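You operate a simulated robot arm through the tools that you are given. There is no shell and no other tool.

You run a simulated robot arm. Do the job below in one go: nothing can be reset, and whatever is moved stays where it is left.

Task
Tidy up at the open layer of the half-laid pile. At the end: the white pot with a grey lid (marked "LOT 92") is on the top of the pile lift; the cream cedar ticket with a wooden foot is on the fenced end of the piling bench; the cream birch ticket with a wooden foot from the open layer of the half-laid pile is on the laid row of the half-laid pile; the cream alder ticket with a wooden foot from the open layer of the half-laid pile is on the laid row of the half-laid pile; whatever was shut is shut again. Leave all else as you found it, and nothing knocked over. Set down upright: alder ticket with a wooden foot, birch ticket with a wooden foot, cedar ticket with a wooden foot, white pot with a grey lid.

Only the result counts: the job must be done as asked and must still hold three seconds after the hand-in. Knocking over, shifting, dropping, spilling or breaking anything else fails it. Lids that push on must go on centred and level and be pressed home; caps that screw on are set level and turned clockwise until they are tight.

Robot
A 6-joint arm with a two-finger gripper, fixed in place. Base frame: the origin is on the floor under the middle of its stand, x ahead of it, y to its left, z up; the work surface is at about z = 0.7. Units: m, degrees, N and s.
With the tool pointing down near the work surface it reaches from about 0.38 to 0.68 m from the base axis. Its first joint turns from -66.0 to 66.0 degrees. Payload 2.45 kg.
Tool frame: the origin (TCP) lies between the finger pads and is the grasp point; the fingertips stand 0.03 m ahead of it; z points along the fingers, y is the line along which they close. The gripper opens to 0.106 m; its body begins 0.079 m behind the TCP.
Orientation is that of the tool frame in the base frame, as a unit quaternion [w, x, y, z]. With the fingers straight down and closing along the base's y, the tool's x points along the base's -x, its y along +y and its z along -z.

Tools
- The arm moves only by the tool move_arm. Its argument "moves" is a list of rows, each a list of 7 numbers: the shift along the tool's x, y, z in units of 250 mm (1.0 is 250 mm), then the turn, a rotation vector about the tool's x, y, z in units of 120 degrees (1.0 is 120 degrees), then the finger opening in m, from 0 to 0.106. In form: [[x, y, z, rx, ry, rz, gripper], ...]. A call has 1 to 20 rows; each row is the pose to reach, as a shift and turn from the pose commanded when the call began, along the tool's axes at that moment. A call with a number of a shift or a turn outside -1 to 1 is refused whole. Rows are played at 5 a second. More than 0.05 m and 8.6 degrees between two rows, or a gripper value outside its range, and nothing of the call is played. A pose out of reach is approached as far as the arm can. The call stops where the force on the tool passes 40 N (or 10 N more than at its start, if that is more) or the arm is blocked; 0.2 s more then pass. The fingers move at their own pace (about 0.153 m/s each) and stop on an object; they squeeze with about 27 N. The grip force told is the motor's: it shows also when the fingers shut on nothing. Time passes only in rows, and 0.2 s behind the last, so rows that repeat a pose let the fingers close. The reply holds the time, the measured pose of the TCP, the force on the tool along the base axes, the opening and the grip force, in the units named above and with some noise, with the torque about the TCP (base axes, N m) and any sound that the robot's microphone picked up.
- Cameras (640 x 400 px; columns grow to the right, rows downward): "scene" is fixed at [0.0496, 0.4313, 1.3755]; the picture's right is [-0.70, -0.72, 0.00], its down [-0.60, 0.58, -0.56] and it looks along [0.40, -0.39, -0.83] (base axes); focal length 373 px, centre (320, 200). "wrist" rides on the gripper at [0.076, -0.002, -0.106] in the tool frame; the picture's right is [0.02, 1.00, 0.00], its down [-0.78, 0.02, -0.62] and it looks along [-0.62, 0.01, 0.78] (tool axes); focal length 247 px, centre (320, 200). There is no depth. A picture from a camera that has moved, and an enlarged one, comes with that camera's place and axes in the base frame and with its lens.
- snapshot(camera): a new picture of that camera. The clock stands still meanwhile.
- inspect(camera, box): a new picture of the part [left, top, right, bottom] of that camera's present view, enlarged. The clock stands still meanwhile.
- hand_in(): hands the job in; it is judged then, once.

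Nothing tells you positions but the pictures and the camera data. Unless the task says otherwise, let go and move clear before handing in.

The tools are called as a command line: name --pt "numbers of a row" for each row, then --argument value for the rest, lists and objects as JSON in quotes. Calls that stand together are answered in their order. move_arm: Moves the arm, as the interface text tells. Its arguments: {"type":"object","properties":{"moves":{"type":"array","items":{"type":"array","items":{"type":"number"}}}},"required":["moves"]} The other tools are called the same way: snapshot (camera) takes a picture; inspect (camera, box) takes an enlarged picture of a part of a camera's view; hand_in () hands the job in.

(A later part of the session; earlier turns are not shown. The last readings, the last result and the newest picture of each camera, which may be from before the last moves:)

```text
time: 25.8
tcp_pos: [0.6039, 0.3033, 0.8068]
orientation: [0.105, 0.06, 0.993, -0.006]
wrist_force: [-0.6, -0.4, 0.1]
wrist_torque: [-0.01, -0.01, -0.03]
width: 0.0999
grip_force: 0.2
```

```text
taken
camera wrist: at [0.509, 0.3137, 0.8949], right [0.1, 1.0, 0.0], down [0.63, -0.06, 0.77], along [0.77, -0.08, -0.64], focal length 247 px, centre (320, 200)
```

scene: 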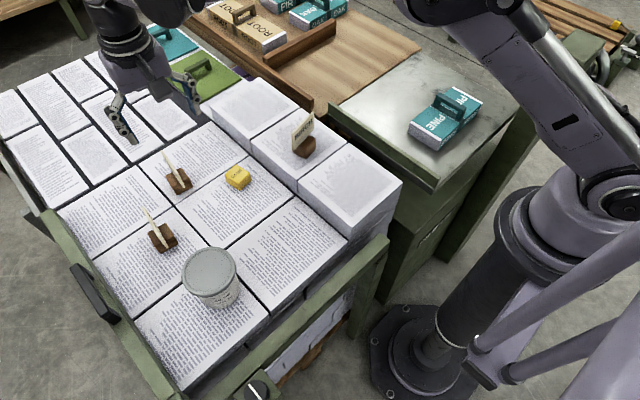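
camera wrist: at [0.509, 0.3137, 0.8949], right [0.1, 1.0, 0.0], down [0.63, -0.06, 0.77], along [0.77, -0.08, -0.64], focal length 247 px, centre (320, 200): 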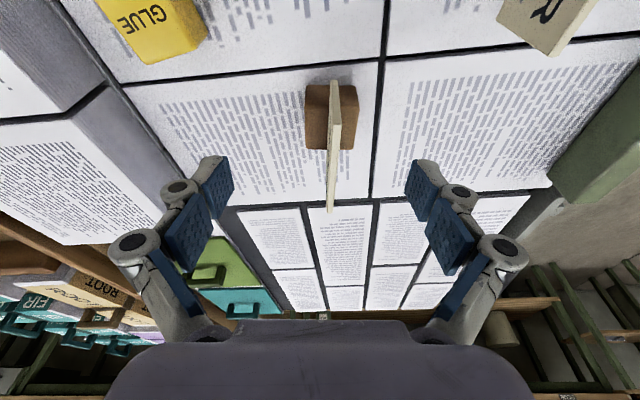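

move_arm --pt "-0.025 0.018 0.005 0 0 0 0.1" --pt "-0.0514 0.0354 0.0109 0 0 0 0.1" --pt "-0.0514 0.0354 0.0109 0 0 0 0.1"

inspect --camera "wrist" --box '[220, 40, 420, 220]'

```text
time: 26.6
tcp_pos: [0.619, 0.3109, 0.8081]
orientation: [0.105, 0.059, 0.993, -0.006]
wrist_force: [-0.3, 0.5, -0.3]
wrist_torque: [0.03, -0.02, -0.01]
width: 0.1001
grip_force: 0.2
```

```text
2.22 times, centred on (320, 130) of wrist
camera zoom: at [0.5239, 0.3206, 0.8956], right [0.1, 1.0, 0.0], down [0.63, -0.06, 0.77], along [0.77, -0.08, -0.64], focal length 549 px, centre (320, 356)
```

zoom: 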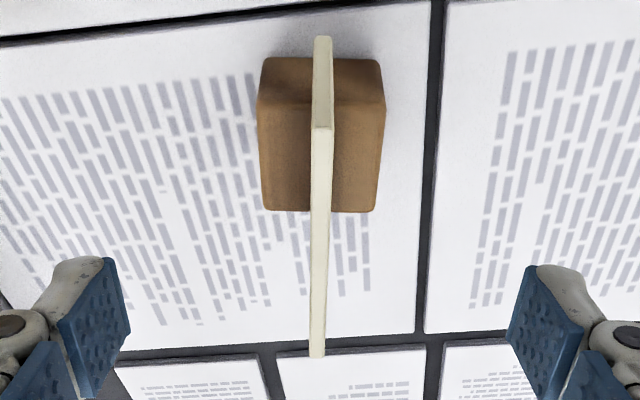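

move_arm --pt "0.0183 0 0.086 0 0 0 0.1" --pt "0.0366 0 0.172 0 0 0 0.1" --pt "0.0549 0 0.258 0 0 0 0.1" --pt "0.0549 0 0.258 0 0 0 0.1"

snapshot --camera "wrist"

inspect --camera "scene" --box '[80, 60, 280, 240]'

```text
time: 27.6
tcp_pos: [0.6197, 0.3097, 0.7423]
orientation: [0.104, 0.059, 0.993, -0.007]
wrist_force: [1.0, -0.1, 0.5]
wrist_torque: [-0.01, 0.02, 0.02]
width: 0.0998
grip_force: 0.0
```

```text
taken
camera wrist: at [0.5241, 0.3202, 0.8299], right [0.1, 1.0, 0.0], down [0.63, -0.06, 0.77], along [0.77, -0.08, -0.64], focal length 247 px, centre (320, 200)
```

wrist: 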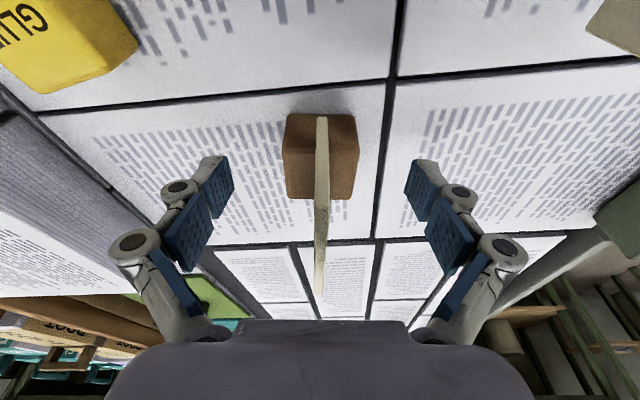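

```text
2.22 times, centred on (180, 150) of scene
camera zoom: at [0.0496, 0.4313, 1.3755], right [-0.7, -0.72, 0.0], down [-0.6, 0.58, -0.56], along [0.4, -0.39, -0.83], focal length 830 px, centre (631, 311)
```

zoom: 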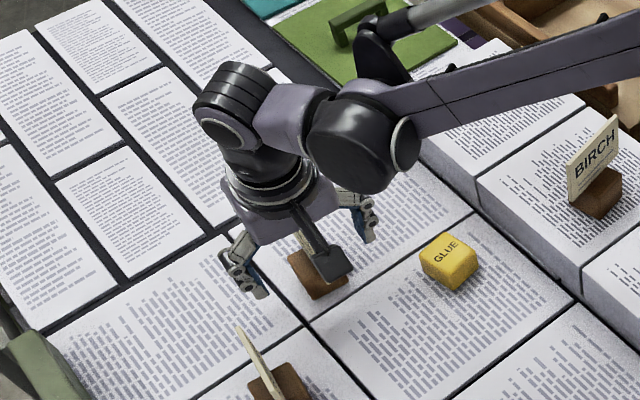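

The leaned pose reaches, and the foot is centred between the tips. I'll close and then lift gently.

move_arm --pt "0 0 0 0 0 0 0.07" --pt "0 0 0 0 0 0 0.05" --pt "0 0 0 0 0 0 0.02" --pt "0 0 0 0 0 0 0.02" --pt "0 0 0 0 0 0 0.02"

snapshot --camera "wrist"

```text
time: 28.8
tcp_pos: [0.6194, 0.3106, 0.7412]
orientation: [0.105, 0.059, 0.993, -0.006]
wrist_force: [-1.5, 0.0, 3.5]
wrist_torque: [0.01, -0.01, 0.01]
width: 0.0388
grip_force: 26.8
```

```text
taken
camera wrist: at [0.5241, 0.3203, 0.8305], right [0.1, 1.0, 0.0], down [0.63, -0.06, 0.77], along [0.77, -0.08, -0.64], focal length 247 px, centre (320, 200)
```

wrist: 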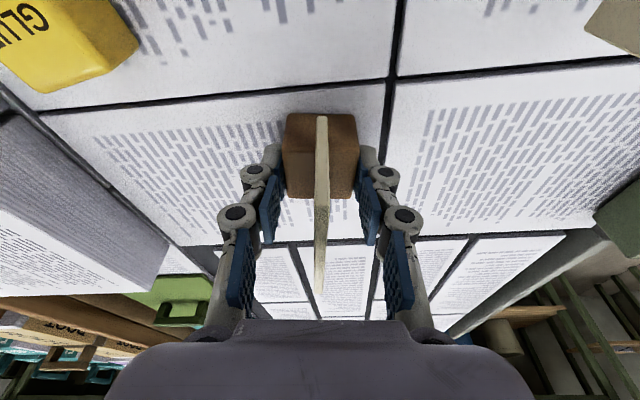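

move_arm --pt "-0.008 0 -0.039 0 0 0 0.02" --pt "-0.03 0 -0.14 0 0 0 0.02" --pt "-0.06 0 -0.28 0 0 0 0.02" --pt "-0.09 0 -0.42 0 0 0 0.02" --pt "-0.1165 0 -0.548 0 0 0 0.02" --pt "-0.1165 0 -0.548 0 0 0 0.02"

snapshot --camera "wrist"

snapshot --camera "scene"

```text
time: 30.2
tcp_pos: [0.6195, 0.3096, 0.8825]
orientation: [0.104, 0.059, 0.993, -0.006]
wrist_force: [0.0, -0.5, -0.2]
wrist_torque: [-0.02, 0.0, -0.01]
width: 0.0388
grip_force: 27.0
```

```text
taken
camera wrist: at [0.5241, 0.3198, 0.9706], right [0.1, 1.0, 0.0], down [0.63, -0.06, 0.77], along [0.77, -0.08, -0.64], focal length 247 px, centre (320, 200)
```

wrist: 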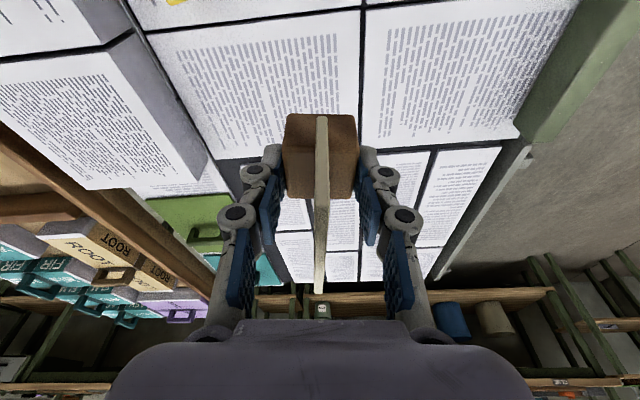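

```text
taken
```

scene: 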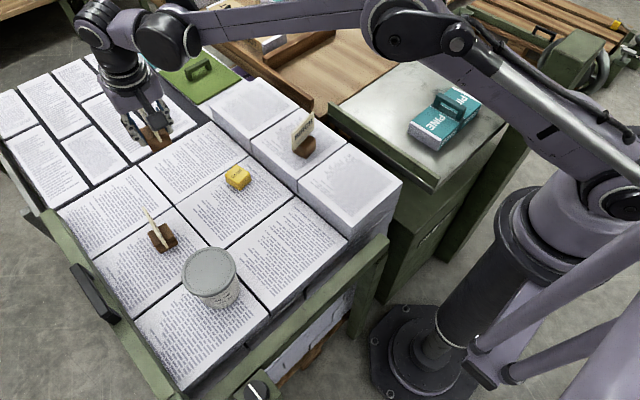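

The alder ticket is up and level, because it was gripped with the same lean. I'll keep that lean all the way and carry it over the far block of the laid row.

move_arm --pt "-0.0292 -0.156 0.0062 0 0 0 0.02" --pt "-0.0584 -0.312 0.0125 0 0 0 0.02" --pt "-0.0877 -0.468 0.0187 0 0 0 0.02" --pt "-0.1169 -0.624 0.0249 0 0 0 0.02" --pt "-0.1461 -0.78 0.0312 0 0 0 0.02" --pt "-0.1753 -0.9358 0.0374 0 0 0 0.02" --pt "-0.1753 -0.9358 0.0374 0 0 0 0.02"

snapshot --camera "wrist"

inspect --camera "scene" --box '[180, 40, 380, 200]'

```text
time: 31.8
tcp_pos: [0.6361, 0.0736, 0.8809]
orientation: [0.105, 0.06, 0.993, -0.006]
wrist_force: [0.3, 1.0, 0.1]
wrist_torque: [0.0, 0.04, 0.01]
width: 0.0387
grip_force: 27.2
```

```text
taken
camera wrist: at [0.5408, 0.0834, 0.9689], right [0.1, 1.0, 0.0], down [0.63, -0.06, 0.77], along [0.77, -0.08, -0.64], focal length 247 px, centre (320, 200)
```

wrist: 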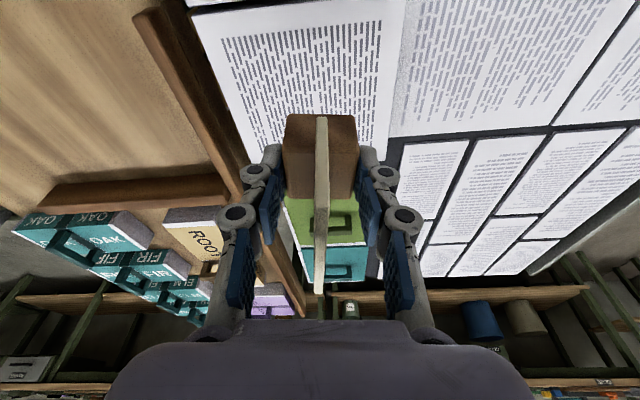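

```text
2.50 times, centred on (280, 120) of scene
camera zoom: at [0.0496, 0.4312, 1.3755], right [-0.7, -0.72, 0.0], down [-0.6, 0.58, -0.56], along [0.4, -0.39, -0.83], focal length 933 px, centre (420, 400)
```

zoom: 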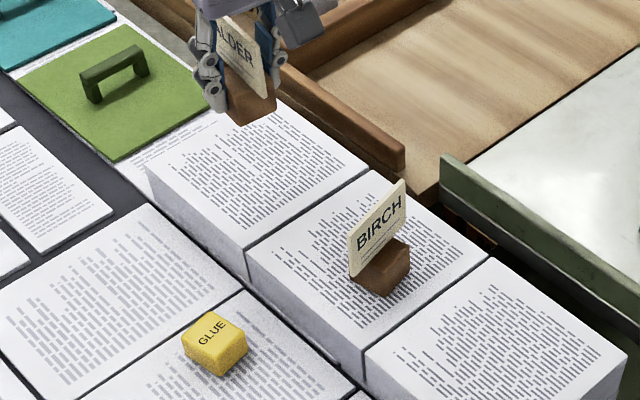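

move_arm --pt "0.022 0 0.103 0 0 0 0.02" --pt "0.044 0 0.207 0 0 0 0.02" --pt "0.06 0 0.282 0 0 0 0.02" --pt "0.0699 0 0.3286 0 0 0 0.02" --pt "0.0699 0 0.3286 0 0 0 0.02"

inspect --camera "scene" --box '[180, 40, 380, 200]'

```text
time: 33.0
tcp_pos: [0.6373, 0.074, 0.7956]
orientation: [0.104, 0.059, 0.993, -0.006]
wrist_force: [0.4, 0.1, 0.1]
wrist_torque: [-0.01, -0.03, 0.01]
width: 0.0388
grip_force: 27.2
```

```text
2.50 times, centred on (280, 120) of scene
camera zoom: at [0.0496, 0.4313, 1.3755], right [-0.7, -0.72, 0.0], down [-0.6, 0.58, -0.56], along [0.4, -0.39, -0.83], focal length 933 px, centre (420, 400)
```

zoom: 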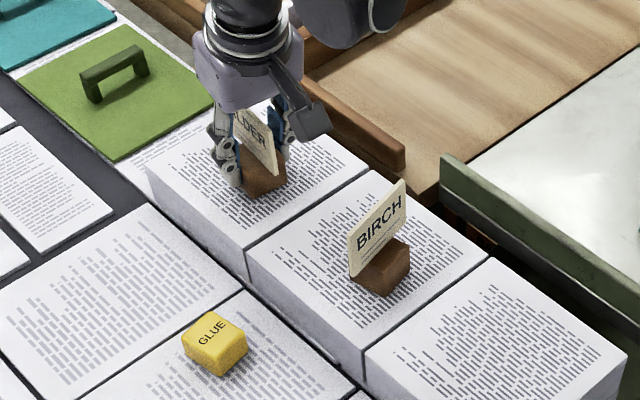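

Nearly there. I'll use small steps until contact.

move_arm --pt "0.0015 0 0.007 0 0 0 0.02" --pt "0.002 0 0.0098 0 0 0 0.02" --pt "0.002 0 0.0098 0 0 0 0.02"

move_arm --pt "0.001 0 0.0049 0 0 0 0.02" --pt "0.001 0 0.0049 0 0 0 0.02"

```text
time: 33.8
tcp_pos: [0.637, 0.0741, 0.7934]
orientation: [0.104, 0.058, 0.993, -0.006]
wrist_force: [-0.6, 0.7, -0.3]
wrist_torque: [0.02, 0.02, 0.01]
width: 0.0387
grip_force: 27.3
```

```text
time: 34.4
tcp_pos: [0.6364, 0.0735, 0.7923]
orientation: [0.105, 0.06, 0.993, -0.006]
wrist_force: [0.1, 0.7, 2.4]
wrist_torque: [0.0, -0.02, 0.03]
width: 0.0389
grip_force: 26.7
```

move_arm --pt "0.0004 0 0.002 0 0 0 0.02" --pt "0.0004 0 0.002 0 0 0 0.02"

inspect --camera "scene" --box '[220, 60, 320, 140]'

```text
time: 35.0
tcp_pos: [0.6369, 0.072, 0.7923]
orientation: [0.105, 0.059, 0.993, -0.006]
wrist_force: [2.4, 1.7, 9.3]
wrist_torque: [0.03, -0.07, 0.03]
width: 0.0389
grip_force: 27.1
```

```text
5.00 times, centred on (270, 100) of scene
camera zoom: at [0.0495, 0.4313, 1.3755], right [-0.7, -0.72, 0.0], down [-0.6, 0.58, -0.56], along [0.4, -0.39, -0.83], focal length 1867 px, centre (570, 700)
```

zoom: 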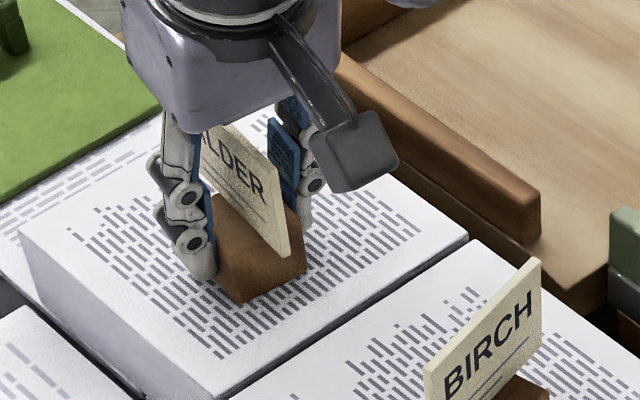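

Contact is confirmed, so I'll release and rise straight up.

move_arm --pt "0 0 0 0 0 0 0.05" --pt "0 0 0 0 0 0 0.09" --pt "0 0 0 0 0 0 0.1" --pt "0 0 0 0 0 0 0.1"

move_arm --pt "-0.02 0 -0.094 0 0 0 0.1" --pt "-0.05 0 -0.235 0 0 0 0.1" --pt "-0.085 0 -0.4 0 0 0 0.1" --pt "-0.12 0 -0.564 0 0 0 0.1"

snapshot --camera "wrist"

snapshot --camera "scene"

```text
time: 36.0
tcp_pos: [0.6359, 0.0731, 0.7927]
orientation: [0.104, 0.059, 0.993, -0.007]
wrist_force: [0.6, -0.8, 0.1]
wrist_torque: [-0.02, -0.02, -0.01]
width: 0.0999
grip_force: 0.1
```

```text
time: 37.0
tcp_pos: [0.6351, 0.0743, 0.9377]
orientation: [0.105, 0.059, 0.993, -0.006]
wrist_force: [-0.3, 0.0, 0.8]
wrist_torque: [-0.04, 0.0, -0.01]
width: 0.1001
grip_force: 0.0
```

```text
taken
camera wrist: at [0.5401, 0.0848, 1.0258], right [0.1, 1.0, 0.0], down [0.63, -0.06, 0.77], along [0.77, -0.08, -0.64], focal length 247 px, centre (320, 200)
```

wrist: 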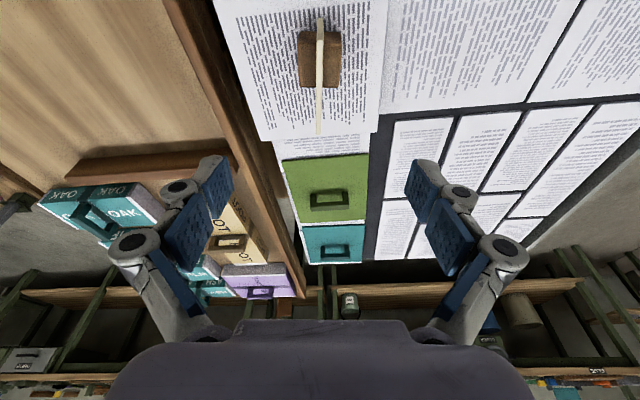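

```text
taken
```

scene: 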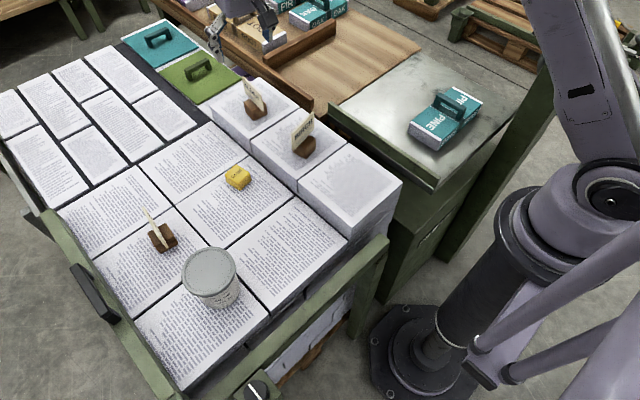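

Alder and birch are both standing on the laid row. Next is cedar, near (0.522, 0.413): I'll straighten the tool and move over it at a safe height.

move_arm --pt "0.048 0.128 -0.01 0 0.0167 0 0.1" --pt "0.096 0.257 -0.02 0 0.0333 0 0.1" --pt "0.144 0.385 -0.03 0 0.05 0 0.1" --pt "0.192 0.513 -0.041 0 0.0667 0 0.1" --pt "0.24 0.642 -0.051 0 0.0833 0 0.1" --pt "0.288 0.77 -0.061 0 0.1 0 0.1" --pt "0.288 0.77 -0.061 0 0.1 0 0.1"

snapshot --camera "wrist"

```text
time: 38.6
tcp_pos: [0.5847, 0.2746, 0.9365]
orientation: [0.0, 0.061, 0.998, 0.0]
wrist_force: [-0.1, 0.0, 0.3]
wrist_torque: [0.02, -0.01, 0.01]
width: 0.1002
grip_force: 0.1
```

```text
taken
camera wrist: at [0.5103, 0.2814, 1.0429], right [0.1, 1.0, 0.0], down [0.78, -0.08, 0.62], along [0.62, -0.06, -0.78], focal length 247 px, centre (320, 200)
```

wrist: 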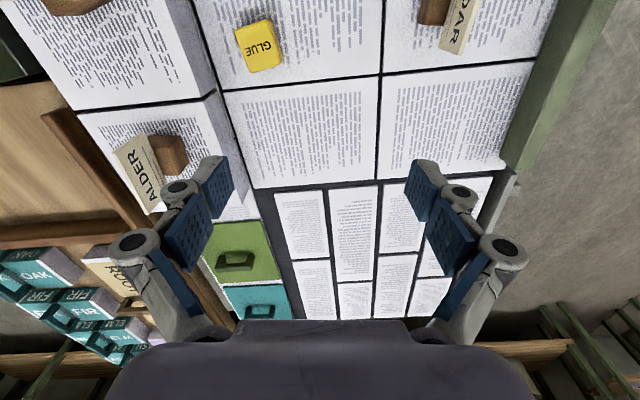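

move_arm --pt "0.063 0.104 0.02 0 0 0.005 0.1" --pt "0.126 0.208 0.05 0 0 0.01 0.1" --pt "0.189 0.312 0.08 0 0 0.016 0.1" --pt "0.252 0.416 0.11 0 0 0.021 0.1" --pt "0.3156 0.5196 0.146 0 0 0.0267 0.1" --pt "0.3156 0.5196 0.146 0 0 0.0267 0.1"

snapshot --camera "wrist"

inspect --camera "wrist" --box '[220, 20, 420, 200]'

```text
time: 40.0
tcp_pos: [0.5234, 0.4107, 0.8997]
orientation: [-0.001, 0.088, 0.996, 0.0]
wrist_force: [-0.4, 0.0, -0.4]
wrist_torque: [0.0, -0.02, 0.02]
width: 0.0999
grip_force: 0.2
```

```text
taken
camera wrist: at [0.4489, 0.4224, 1.0064], right [0.15, 0.99, 0.0], down [0.77, -0.12, 0.62], along [0.61, -0.1, -0.78], focal length 247 px, centre (320, 200)
```

wrist: 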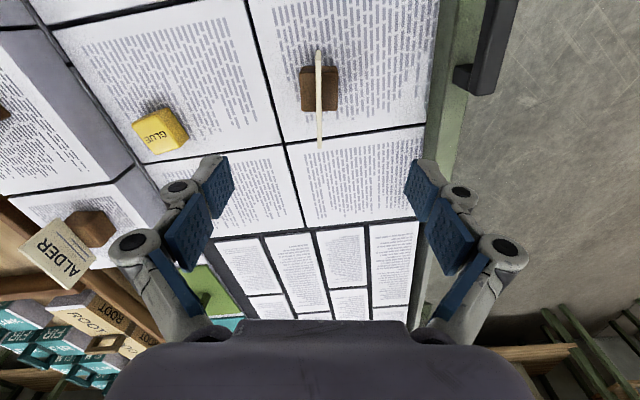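

```text
2.22 times, centred on (320, 110) of wrist
camera zoom: at [0.4489, 0.4224, 1.0064], right [0.15, 0.99, 0.0], down [0.77, -0.12, 0.62], along [0.61, -0.1, -0.78], focal length 549 px, centre (320, 400)
```

zoom: 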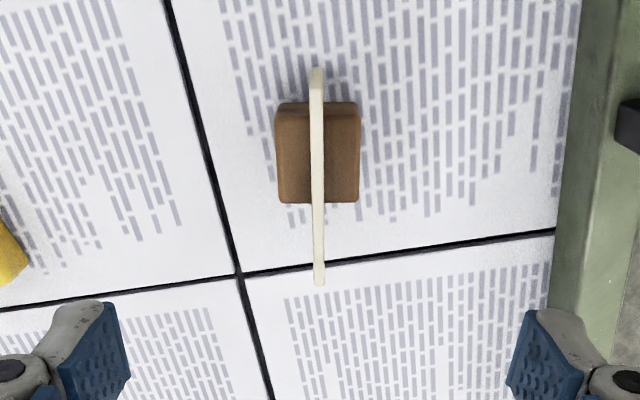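

The cedar ticket is about 2° off my gripper, so I'll correct that and descend partway to check.

move_arm --pt "0.004 -0.007 0.1 0 0 -0.02 0.09" --pt "0.004 -0.007 0.25 0 0 -0.02 0.09" --pt "0.004 -0.007 0.4 0 0 -0.02 0.09" --pt "0.004 -0.007 0.4 0 0 -0.02 0.09"

inspect --camera "wrist" --box '[220, 60, 420, 220]'

```text
time: 41.0
tcp_pos: [0.5218, 0.4115, 0.801]
orientation: [0.001, 0.065, 0.998, 0.0]
wrist_force: [-0.9, 0.1, -0.1]
wrist_torque: [0.02, 0.02, -0.01]
width: 0.09
grip_force: 0.1
```

```text
2.50 times, centred on (320, 140) of wrist
camera zoom: at [0.4469, 0.4193, 0.9072], right [0.11, 0.99, 0.0], down [0.78, -0.09, 0.62], along [0.62, -0.07, -0.78], focal length 617 px, centre (320, 350)
```

zoom: 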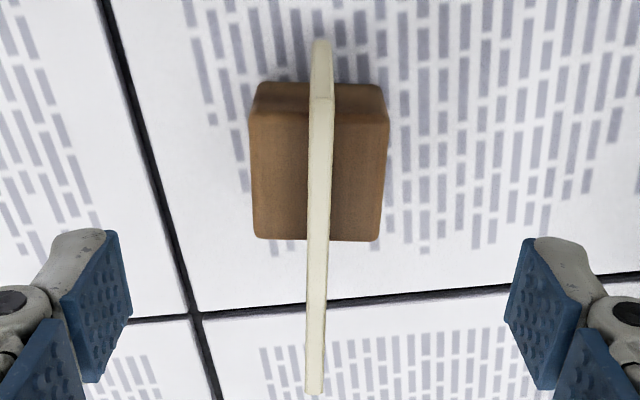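

move_arm --pt "0.002 -0.004 0.09 0 0 0 0.09" --pt "0.003 -0.004 0.18 0 0 0 0.09" --pt "0.003 -0.004 0.238 0 0 0 0.09" --pt "0.003 -0.004 0.238 0 0 0 0.09"

snapshot --camera "wrist"

```text
time: 42.0
tcp_pos: [0.5196, 0.4103, 0.7415]
orientation: [0.0, 0.066, 0.998, 0.0]
wrist_force: [0.7, 0.1, 0.5]
wrist_torque: [0.01, 0.01, 0.01]
width: 0.0901
grip_force: 0.1
```

```text
taken
camera wrist: at [0.4453, 0.4185, 0.849], right [0.11, 0.99, 0.0], down [0.78, -0.09, 0.62], along [0.62, -0.07, -0.78], focal length 247 px, centre (320, 200)
```

wrist: 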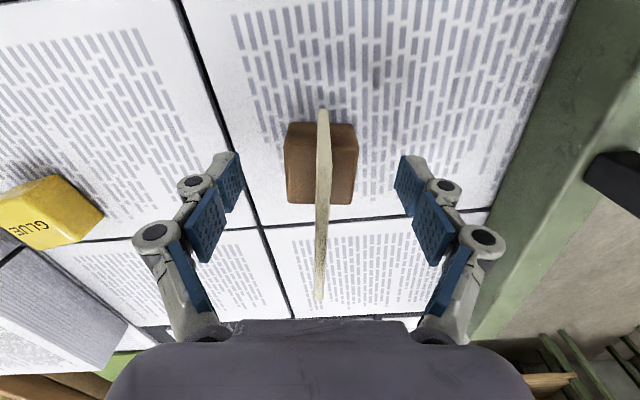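

The cedar foot is centred, and the rail is well clear of the fingers. I'll close and lift.

move_arm --pt "0 0 0 0 0 0 0.06" --pt "0 0 0 0 0 0 0.04" --pt "0 0 0 0 0 0 0.02" --pt "0 0 0 0 0 0 0.02" --pt "0 0 0 0 0 0 0.02" --pt "0 0 -0.03 0 0 0 0.02" --pt "0 0 -0.12 0 0 0 0.02" --pt "0 0 -0.26 0 0 0 0.02" --pt "0 0 -0.42 0 0 0 0.02" --pt "0 0 -0.58 0 0 0 0.02" --pt "0 0 -0.7 0 0 0 0.02" --pt "0 0 -0.7 0 0 0 0.02"

snapshot --camera "wrist"

snapshot --camera "scene"

```text
time: 44.6
tcp_pos: [0.5211, 0.4104, 0.9187]
orientation: [0.0, 0.066, 0.998, 0.0]
wrist_force: [0.7, 0.1, -0.1]
wrist_torque: [-0.02, -0.02, 0.01]
width: 0.0386
grip_force: 26.7
```

```text
taken
camera wrist: at [0.4459, 0.4184, 1.0245], right [0.11, 0.99, 0.0], down [0.78, -0.09, 0.62], along [0.62, -0.07, -0.78], focal length 247 px, centre (320, 200)
```

wrist: 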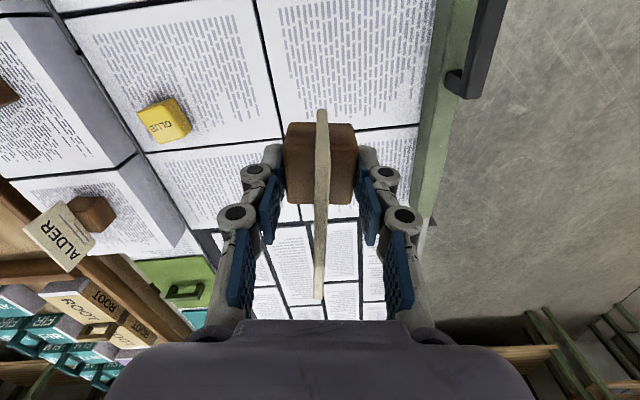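

```text
taken
```

scene: 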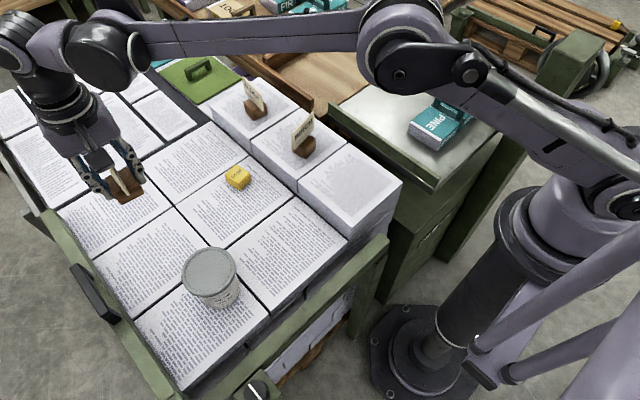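

Cedar is held level. I'll carry it high over the laid row toward the fenced corner of the bench.

move_arm --pt "-0.048 -0.155 -0.04 0 0 0 0.02" --pt "-0.095 -0.31 -0.08 0 0 0 0.02" --pt "-0.143 -0.465 -0.12 0 0 0 0.02" --pt "-0.19 -0.62 -0.12 0 0 0 0.02" --pt "-0.238 -0.775 -0.12 0 0 0 0.02" --pt "-0.285 -0.93 -0.12 0 0 0 0.02"

move_arm --pt "-0.041 -0.156 0 0 0 0 0.02" --pt "-0.082 -0.312 0 0 0 0 0.02" --pt "-0.123 -0.468 0 0 0 0 0.02" --pt "-0.163 -0.624 0 0 0 0 0.02" --pt "-0.204 -0.78 0 0 0 0 0.02" --pt "-0.245 -0.936 0 0 0 0 0.02" --pt "-0.245 -0.936 0 0 0 0 0.02"

snapshot --camera "wrist"

snapshot --camera "scene"

```text
time: 46.0
tcp_pos: [0.5579, 0.1687, 0.9466]
orientation: [0.0, 0.066, 0.998, 0.0]
wrist_force: [0.7, -0.3, 0.1]
wrist_torque: [0.02, 0.05, -0.02]
width: 0.039
grip_force: 27.0
```

```text
time: 47.6
tcp_pos: [0.5899, -0.0718, 0.9476]
orientation: [0.0, 0.066, 0.998, 0.0]
wrist_force: [0.4, 1.2, -0.4]
wrist_torque: [0.01, 0.01, -0.01]
width: 0.0388
grip_force: 27.3
```

```text
taken
camera wrist: at [0.515, -0.0622, 1.0539], right [0.11, 0.99, 0.0], down [0.78, -0.09, 0.62], along [0.62, -0.07, -0.78], focal length 247 px, centre (320, 200)
```

wrist: 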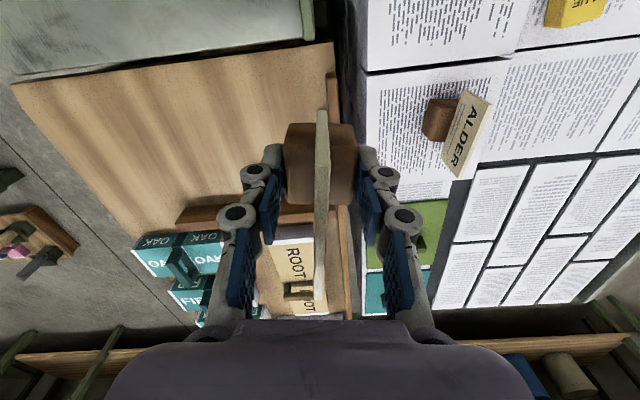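

```text
taken
```

scene: 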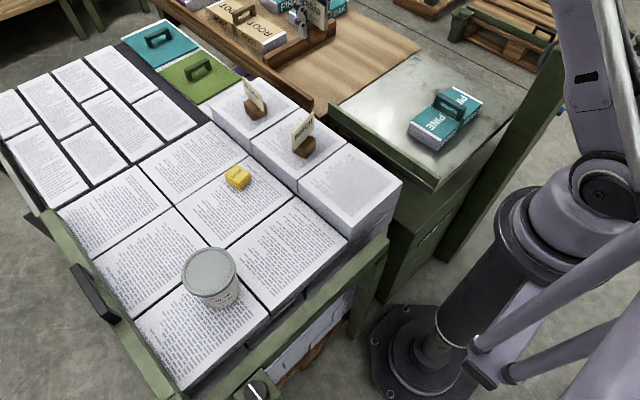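

move_arm --pt "-0.06 -0.15 0 0 0 0 0.02" --pt "-0.125 -0.3 0 0 0 0 0.02" --pt "-0.19 -0.452 0 0 0 0 0.02" --pt "-0.19 -0.452 0.15 0 0 0 0.02" --pt "-0.19 -0.452 0.3 0 0 0 0.02" --pt "-0.19 -0.452 0.44 0 0 0 0.02" --pt "-0.19 -0.452 0.44 0 0 0 0.02"

snapshot --camera "wrist"

inspect --camera "scene" --box '[240, 0, 440, 150]'

```text
time: 49.2
tcp_pos: [0.6213, -0.1904, 0.8334]
orientation: [0.0, 0.067, 0.998, 0.0]
wrist_force: [-0.5, -0.8, -0.5]
wrist_torque: [0.02, -0.01, -0.03]
width: 0.039
grip_force: 27.8
```

```text
taken
camera wrist: at [0.5468, -0.1813, 0.9408], right [0.11, 0.99, 0.0], down [0.78, -0.09, 0.62], along [0.62, -0.07, -0.78], focal length 247 px, centre (320, 200)
```

wrist: 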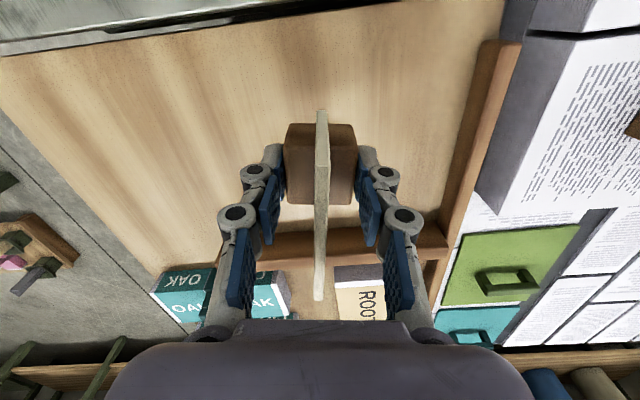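

```text
2.67 times, centred on (340, 75) of scene
camera zoom: at [0.0496, 0.4313, 1.3755], right [-0.7, -0.72, 0.0], down [-0.6, 0.58, -0.56], along [0.4, -0.39, -0.83], focal length 996 px, centre (267, 533)
```

zoom: 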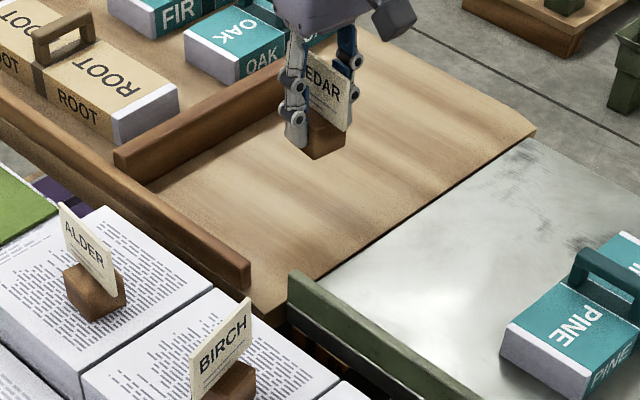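

move_arm --pt "0 0 0.05 0 0 0 0.02" --pt "0 0 0.1 0 0 0 0.02" --pt "0 0 0.14 0 0 0 0.02" --pt "0 0 0.14 0 0 0 0.02"

inspect --camera "scene" --box '[300, 0, 420, 90]'

inspect --camera "wrist" --box '[220, 60, 420, 260]'

```text
time: 50.2
tcp_pos: [0.6216, -0.1895, 0.801]
orientation: [0.0, 0.066, 0.998, 0.0]
wrist_force: [-0.9, -0.1, -0.2]
wrist_torque: [0.01, 0.01, -0.01]
width: 0.039
grip_force: 27.1
```

```text
4.44 times, centred on (360, 45) of scene
camera zoom: at [0.0496, 0.4313, 1.3755], right [-0.7, -0.72, 0.0], down [-0.6, 0.58, -0.56], along [0.4, -0.39, -0.83], focal length 1659 px, centre (142, 889)
```

zoom: 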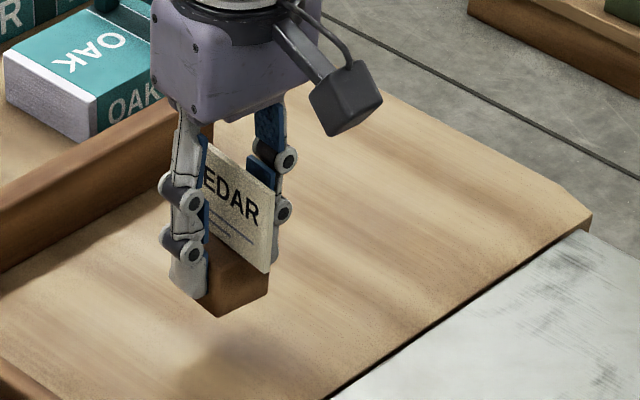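

```text
2.00 times, centred on (320, 160) of wrist
camera zoom: at [0.5471, -0.1803, 0.907], right [0.11, 0.99, 0.0], down [0.78, -0.09, 0.62], along [0.62, -0.07, -0.78], focal length 494 px, centre (320, 280)
```

zoom: 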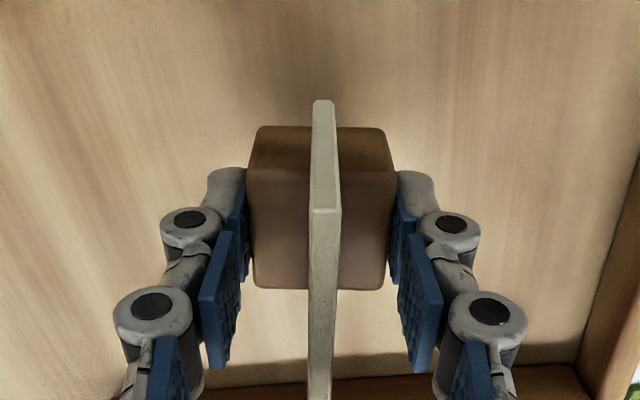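

move_arm --pt "0 0 0.03 0 0 0 0.02" --pt "0 0 0.06 0 0 0 0.02" --pt "0 0 0.06 0 0 0 0.02"

inspect --camera "scene" --box '[300, 0, 420, 90]'

```text
time: 51.0
tcp_pos: [0.6228, -0.1881, 0.7852]
orientation: [0.0, 0.066, 0.998, 0.0]
wrist_force: [-0.3, 0.1, 0.7]
wrist_torque: [0.02, -0.01, -0.01]
width: 0.0389
grip_force: 27.4
```

```text
4.44 times, centred on (360, 45) of scene
camera zoom: at [0.0496, 0.4313, 1.3755], right [-0.7, -0.72, 0.0], down [-0.6, 0.58, -0.56], along [0.4, -0.39, -0.83], focal length 1659 px, centre (142, 889)
```

zoom: 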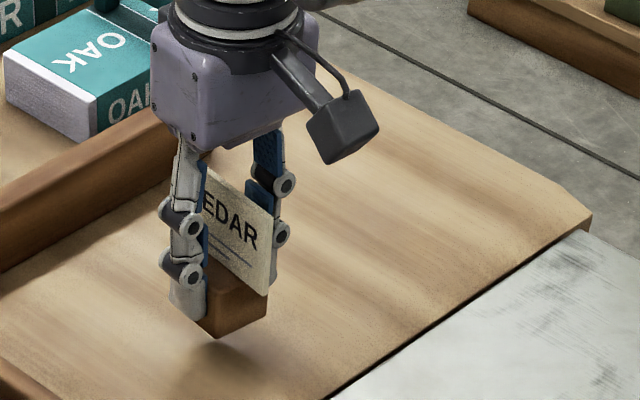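

move_arm --pt "0 0 0.02 0 0 0 0.02" --pt "0 0 0.04 0 0 0 0.02" --pt "0 0 0.04 0 0 0 0.02"

inspect --camera "scene" --box '[300, 0, 420, 90]'

```text
time: 51.8
tcp_pos: [0.6229, -0.1891, 0.7756]
orientation: [0.0, 0.066, 0.998, 0.0]
wrist_force: [-0.6, 0.1, -0.2]
wrist_torque: [-0.02, 0.02, 0.03]
width: 0.0388
grip_force: 27.2
```

```text
4.44 times, centred on (360, 45) of scene
camera zoom: at [0.0496, 0.4313, 1.3755], right [-0.7, -0.72, 0.0], down [-0.6, 0.58, -0.56], along [0.4, -0.39, -0.83], focal length 1659 px, centre (142, 889)
```

zoom: 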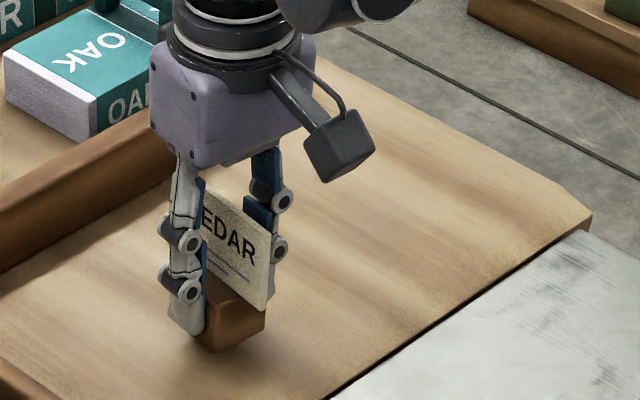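

move_arm --pt "0 0 0.01 0 0 0 0.02" --pt "0 0 0.02 0 0 0 0.02" --pt "0 0 0.02 0 0 0 0.02"

move_arm --pt "0 0 0.006 0 0 0 0.02" --pt "0 0 0.012 0 0 0 0.02" --pt "0 0 0.012 0 0 0 0.02"

inspect --camera "scene" --box '[300, 0, 420, 90]'

```text
time: 52.6
tcp_pos: [0.6216, -0.1902, 0.7708]
orientation: [0.0, 0.066, 0.998, 0.0]
wrist_force: [0.2, 0.0, -0.9]
wrist_torque: [0.0, -0.01, 0.03]
width: 0.0389
grip_force: 27.2
```

```text
time: 53.4
tcp_pos: [0.6223, -0.1896, 0.7675]
orientation: [0.0, 0.066, 0.998, 0.0]
wrist_force: [0.1, 0.2, 0.7]
wrist_torque: [-0.03, -0.01, 0.01]
width: 0.0387
grip_force: 26.9
```

```text
4.44 times, centred on (360, 45) of scene
camera zoom: at [0.0496, 0.4313, 1.3755], right [-0.7, -0.72, 0.0], down [-0.6, 0.58, -0.56], along [0.4, -0.39, -0.83], focal length 1659 px, centre (142, 889)
```

zoom: 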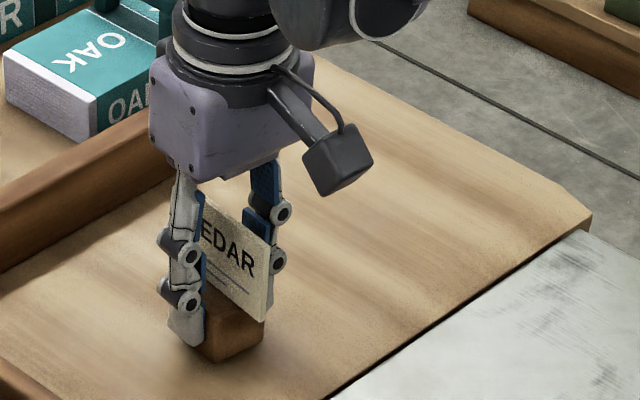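

move_arm --pt "0 0 0.006 0 0 0 0.02" --pt "0 0 0.012 0 0 0 0.02" --pt "0 0 0.012 0 0 0 0.02"

move_arm --pt "0 0 0.006 0 0 0 0.02" --pt "0 0 0.012 0 0 0 0.02" --pt "0 0 0.012 0 0 0 0.02"

```text
time: 54.2
tcp_pos: [0.6225, -0.1892, 0.7644]
orientation: [0.0, 0.066, 0.998, 0.0]
wrist_force: [-0.1, 0.4, -0.5]
wrist_torque: [-0.04, 0.0, -0.02]
width: 0.0391
grip_force: 26.7
```

```text
time: 55.0
tcp_pos: [0.6229, -0.19, 0.7626]
orientation: [0.0, 0.066, 0.998, 0.0]
wrist_force: [-0.3, -1.8, 15.7]
wrist_torque: [-0.01, 0.0, -0.01]
width: 0.0389
grip_force: 27.6
```

I have contact at TCP z of about 0.7625, so the bench is about 2 cm above the open layer. I'll release and rise.

move_arm --pt "0 0 -0.002 0 0 0 0.02" --pt "0 0 -0.002 0 0 0 0.05" --pt "0 0 -0.002 0 0 0 0.09" --pt "0 0 -0.002 0 0 0 0.1" --pt "0 0 -0.002 0 0 0 0.1"

move_arm --pt "0 0 -0.1 0 0 0 0.1" --pt "0 0 -0.25 0 0 0 0.1" --pt "0 0 -0.42 0 0 0 0.1" --pt "0 0 -0.6 0 0 0 0.1" --pt "0 0 -0.75 0 0 0 0.1"

snapshot --camera "wrist"

snapshot --camera "scene"

```text
time: 56.2
tcp_pos: [0.6229, -0.1886, 0.7613]
orientation: [0.0, 0.066, 0.998, -0.001]
wrist_force: [-0.3, -0.4, 0.8]
wrist_torque: [-0.01, -0.02, 0.01]
width: 0.0999
grip_force: 0.0
```

```text
time: 57.4
tcp_pos: [0.6206, -0.1891, 0.9501]
orientation: [0.001, 0.066, 0.998, -0.001]
wrist_force: [0.3, -0.4, -0.1]
wrist_torque: [0.02, 0.02, 0.02]
width: 0.1001
grip_force: 0.0
```

```text
taken
camera wrist: at [0.5466, -0.1804, 1.0559], right [0.11, 0.99, 0.0], down [0.78, -0.09, 0.62], along [0.62, -0.07, -0.78], focal length 247 px, centre (320, 200)
```

wrist: 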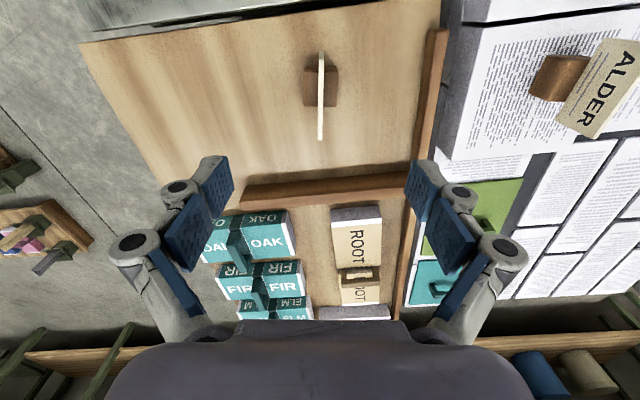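

```text
taken
```

scene: 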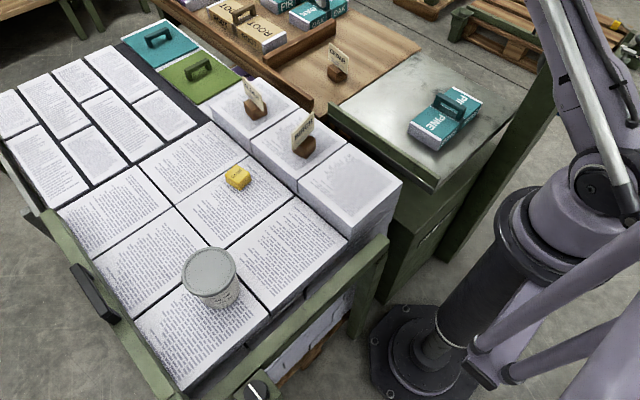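

Cedar stands upright inside the fenced corner. The pot is next: I'll travel back high to look at it and work out where to grip.

move_arm --pt "0.085 0.137 0 0 0 0 0.106" --pt "0.171 0.273 0 0 0 0 0.106" --pt "0.256 0.41 0 0 0 0 0.106" --pt "0.341 0.547 0 0 0 0 0.106" --pt "0.427 0.683 0 0 0 0 0.106" --pt "0.512 0.82 0 0 0 0 0.106"

move_arm --pt "0.084 0.123 0 0 0 0 0.106" --pt "0.167 0.247 0 0 0 0 0.106" --pt "0.251 0.37 0 0 0 0 0.106" --pt "0.335 0.493 0 0 0 0 0.106" --pt "0.418 0.617 0 0 0 0 0.106" --pt "0.502 0.74 0 0 0 0 0.106"

move_arm --pt "0.049 0.168 0 0 0 0 0.106" --pt "0.099 0.337 0 0 0 0 0.106" --pt "0.148 0.505 0 0 0 0 0.106" --pt "0.148 0.505 0 0 0 0 0.106"

snapshot --camera "wrist"

snapshot --camera "scene"

```text
time: 58.8
tcp_pos: [0.5223, 0.0352, 0.9476]
orientation: [-0.001, 0.067, 0.998, 0.0]
wrist_force: [0.0, -0.4, 0.5]
wrist_torque: [-0.02, -0.01, 0.02]
width: 0.1059
grip_force: 0.0
```

```text
time: 60.2
tcp_pos: [0.4229, 0.2312, 0.9511]
orientation: [0.0, 0.068, 0.998, 0.0]
wrist_force: [0.2, 0.4, -0.4]
wrist_torque: [0.01, 0.04, -0.02]
width: 0.1059
grip_force: 0.1
```

```text
time: 61.2
tcp_pos: [0.4012, 0.3625, 0.9512]
orientation: [0.0, 0.066, 0.998, 0.0]
wrist_force: [-0.2, -0.4, 0.1]
wrist_torque: [0.02, 0.01, -0.01]
width: 0.1062
grip_force: 0.1
```

```text
taken
camera wrist: at [0.3263, 0.3713, 1.0567], right [0.11, 0.99, 0.0], down [0.78, -0.09, 0.62], along [0.62, -0.07, -0.78], focal length 247 px, centre (320, 200)
```

wrist: 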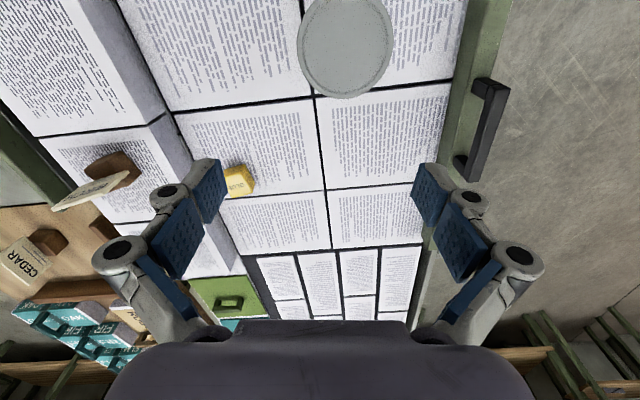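

```text
taken
```

scene: 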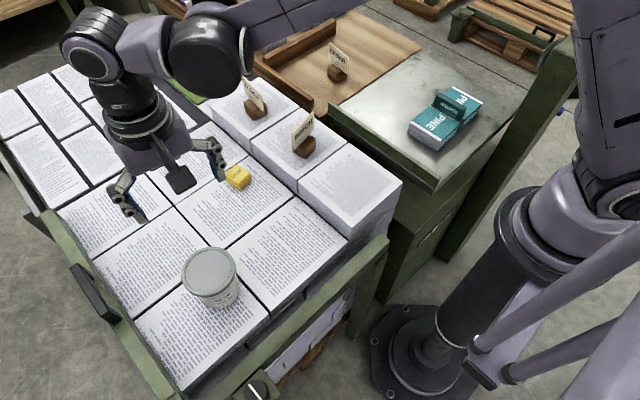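

The lid's centre is near (0.357, 0.389), its diameter is about 0.086–0.09 and its top is at z 0.80. I'll hover over it at z 0.90 to centre precisely.

move_arm --pt "0.063 0.027 0.068 0 0 0 0.106" --pt "0.126 0.055 0.137 0 0 0 0.106" --pt "0.189 0.082 0.205 0 0 0 0.106" --pt "0.189 0.082 0.205 0 0 0 0.106"

snapshot --camera "wrist"

inspect --camera "scene" --box '[100, 180, 320, 360]'

```text
time: 62.2
tcp_pos: [0.3575, 0.3888, 0.8989]
orientation: [0.001, 0.066, 0.998, 0.001]
wrist_force: [-0.5, -0.1, -1.3]
wrist_torque: [0.0, 0.0, 0.02]
width: 0.106
grip_force: 0.0
```

```text
taken
camera wrist: at [0.2825, 0.3973, 1.005], right [0.11, 0.99, 0.0], down [0.78, -0.09, 0.62], along [0.62, -0.07, -0.78], focal length 247 px, centre (320, 200)
```

wrist: 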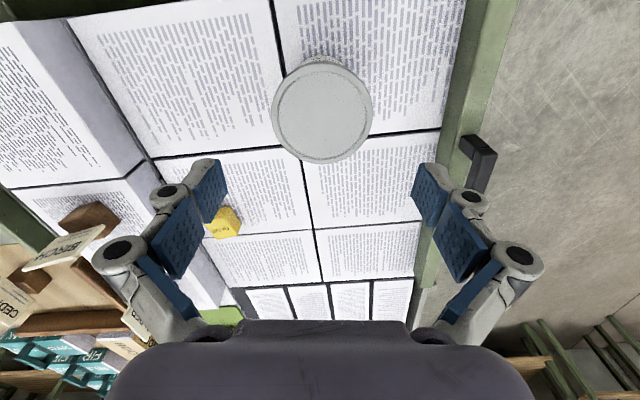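

```text
2.22 times, centred on (210, 270) of scene
camera zoom: at [0.0496, 0.4313, 1.3755], right [-0.7, -0.72, 0.0], down [-0.6, 0.58, -0.56], along [0.4, -0.39, -0.83], focal length 830 px, centre (564, 44)
```

zoom: 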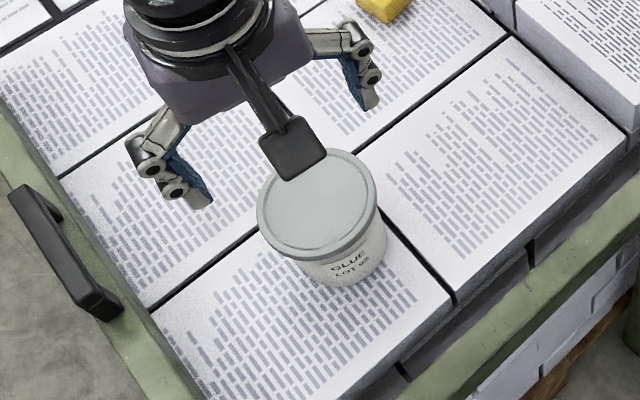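

The pot is centred between the fingers. Before going down I want to see the finger pads up close, so that I grip the body below the lid rim and not the lid itself.

inspect --camera "wrist" --box '[80, 140, 280, 340]'

inspect --camera "scene" --box '[130, 180, 250, 280]'

inspect --camera "scene" --box '[170, 230, 270, 320]'

inspect --camera "wrist" --box '[240, 30, 400, 190]'

```text
2.00 times, centred on (180, 240) of wrist
camera zoom: at [0.2825, 0.3973, 1.005], right [0.11, 0.99, 0.0], down [0.78, -0.09, 0.62], along [0.62, -0.07, -0.78], focal length 494 px, centre (600, 120)
```

zoom: 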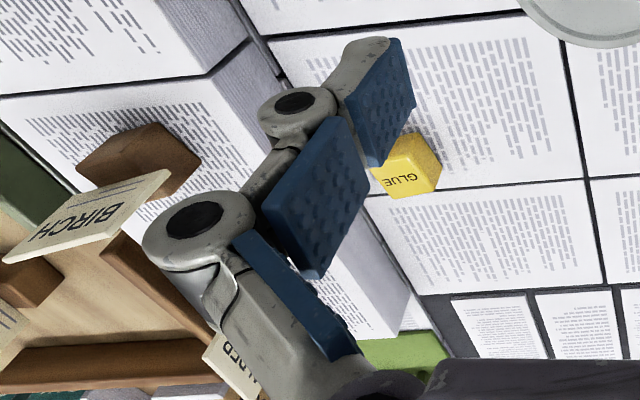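

```text
4.00 times, centred on (190, 230) of scene
camera zoom: at [0.0496, 0.4313, 1.3755], right [-0.7, -0.72, 0.0], down [-0.6, 0.58, -0.56], along [0.4, -0.39, -0.83], focal length 1493 px, centre (840, 80)
```

zoom: 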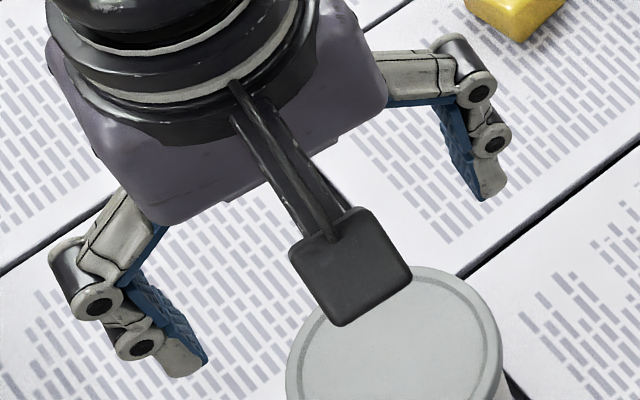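

```text
4.44 times, centred on (220, 275) of scene
camera zoom: at [0.0496, 0.4313, 1.3755], right [-0.7, -0.72, 0.0], down [-0.6, 0.58, -0.56], along [0.4, -0.39, -0.83], focal length 1659 px, centre (764, -133)
```

zoom: 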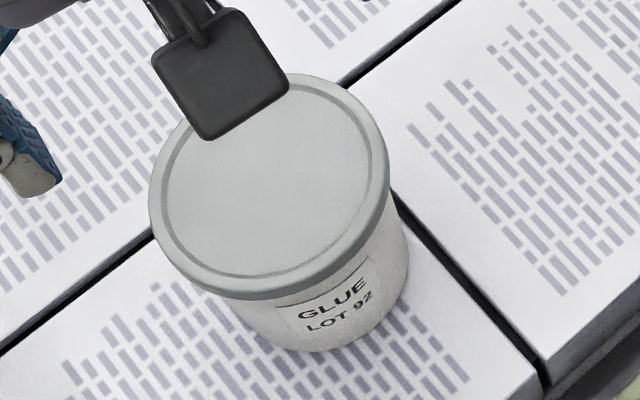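

```text
2.50 times, centred on (320, 110) of wrist
camera zoom: at [0.2825, 0.3973, 1.005], right [0.11, 0.99, 0.0], down [0.78, -0.09, 0.62], along [0.62, -0.07, -0.78], focal length 617 px, centre (320, 425)
```

zoom: 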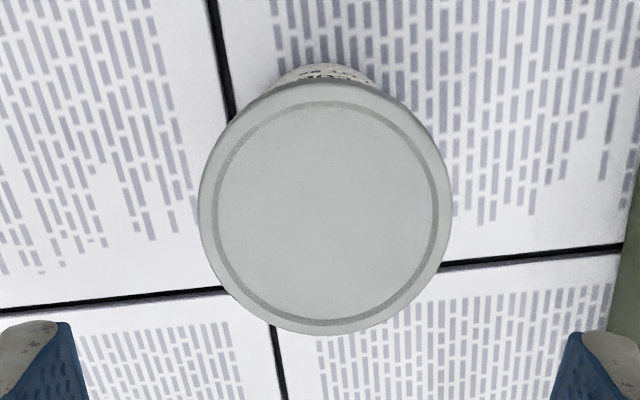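

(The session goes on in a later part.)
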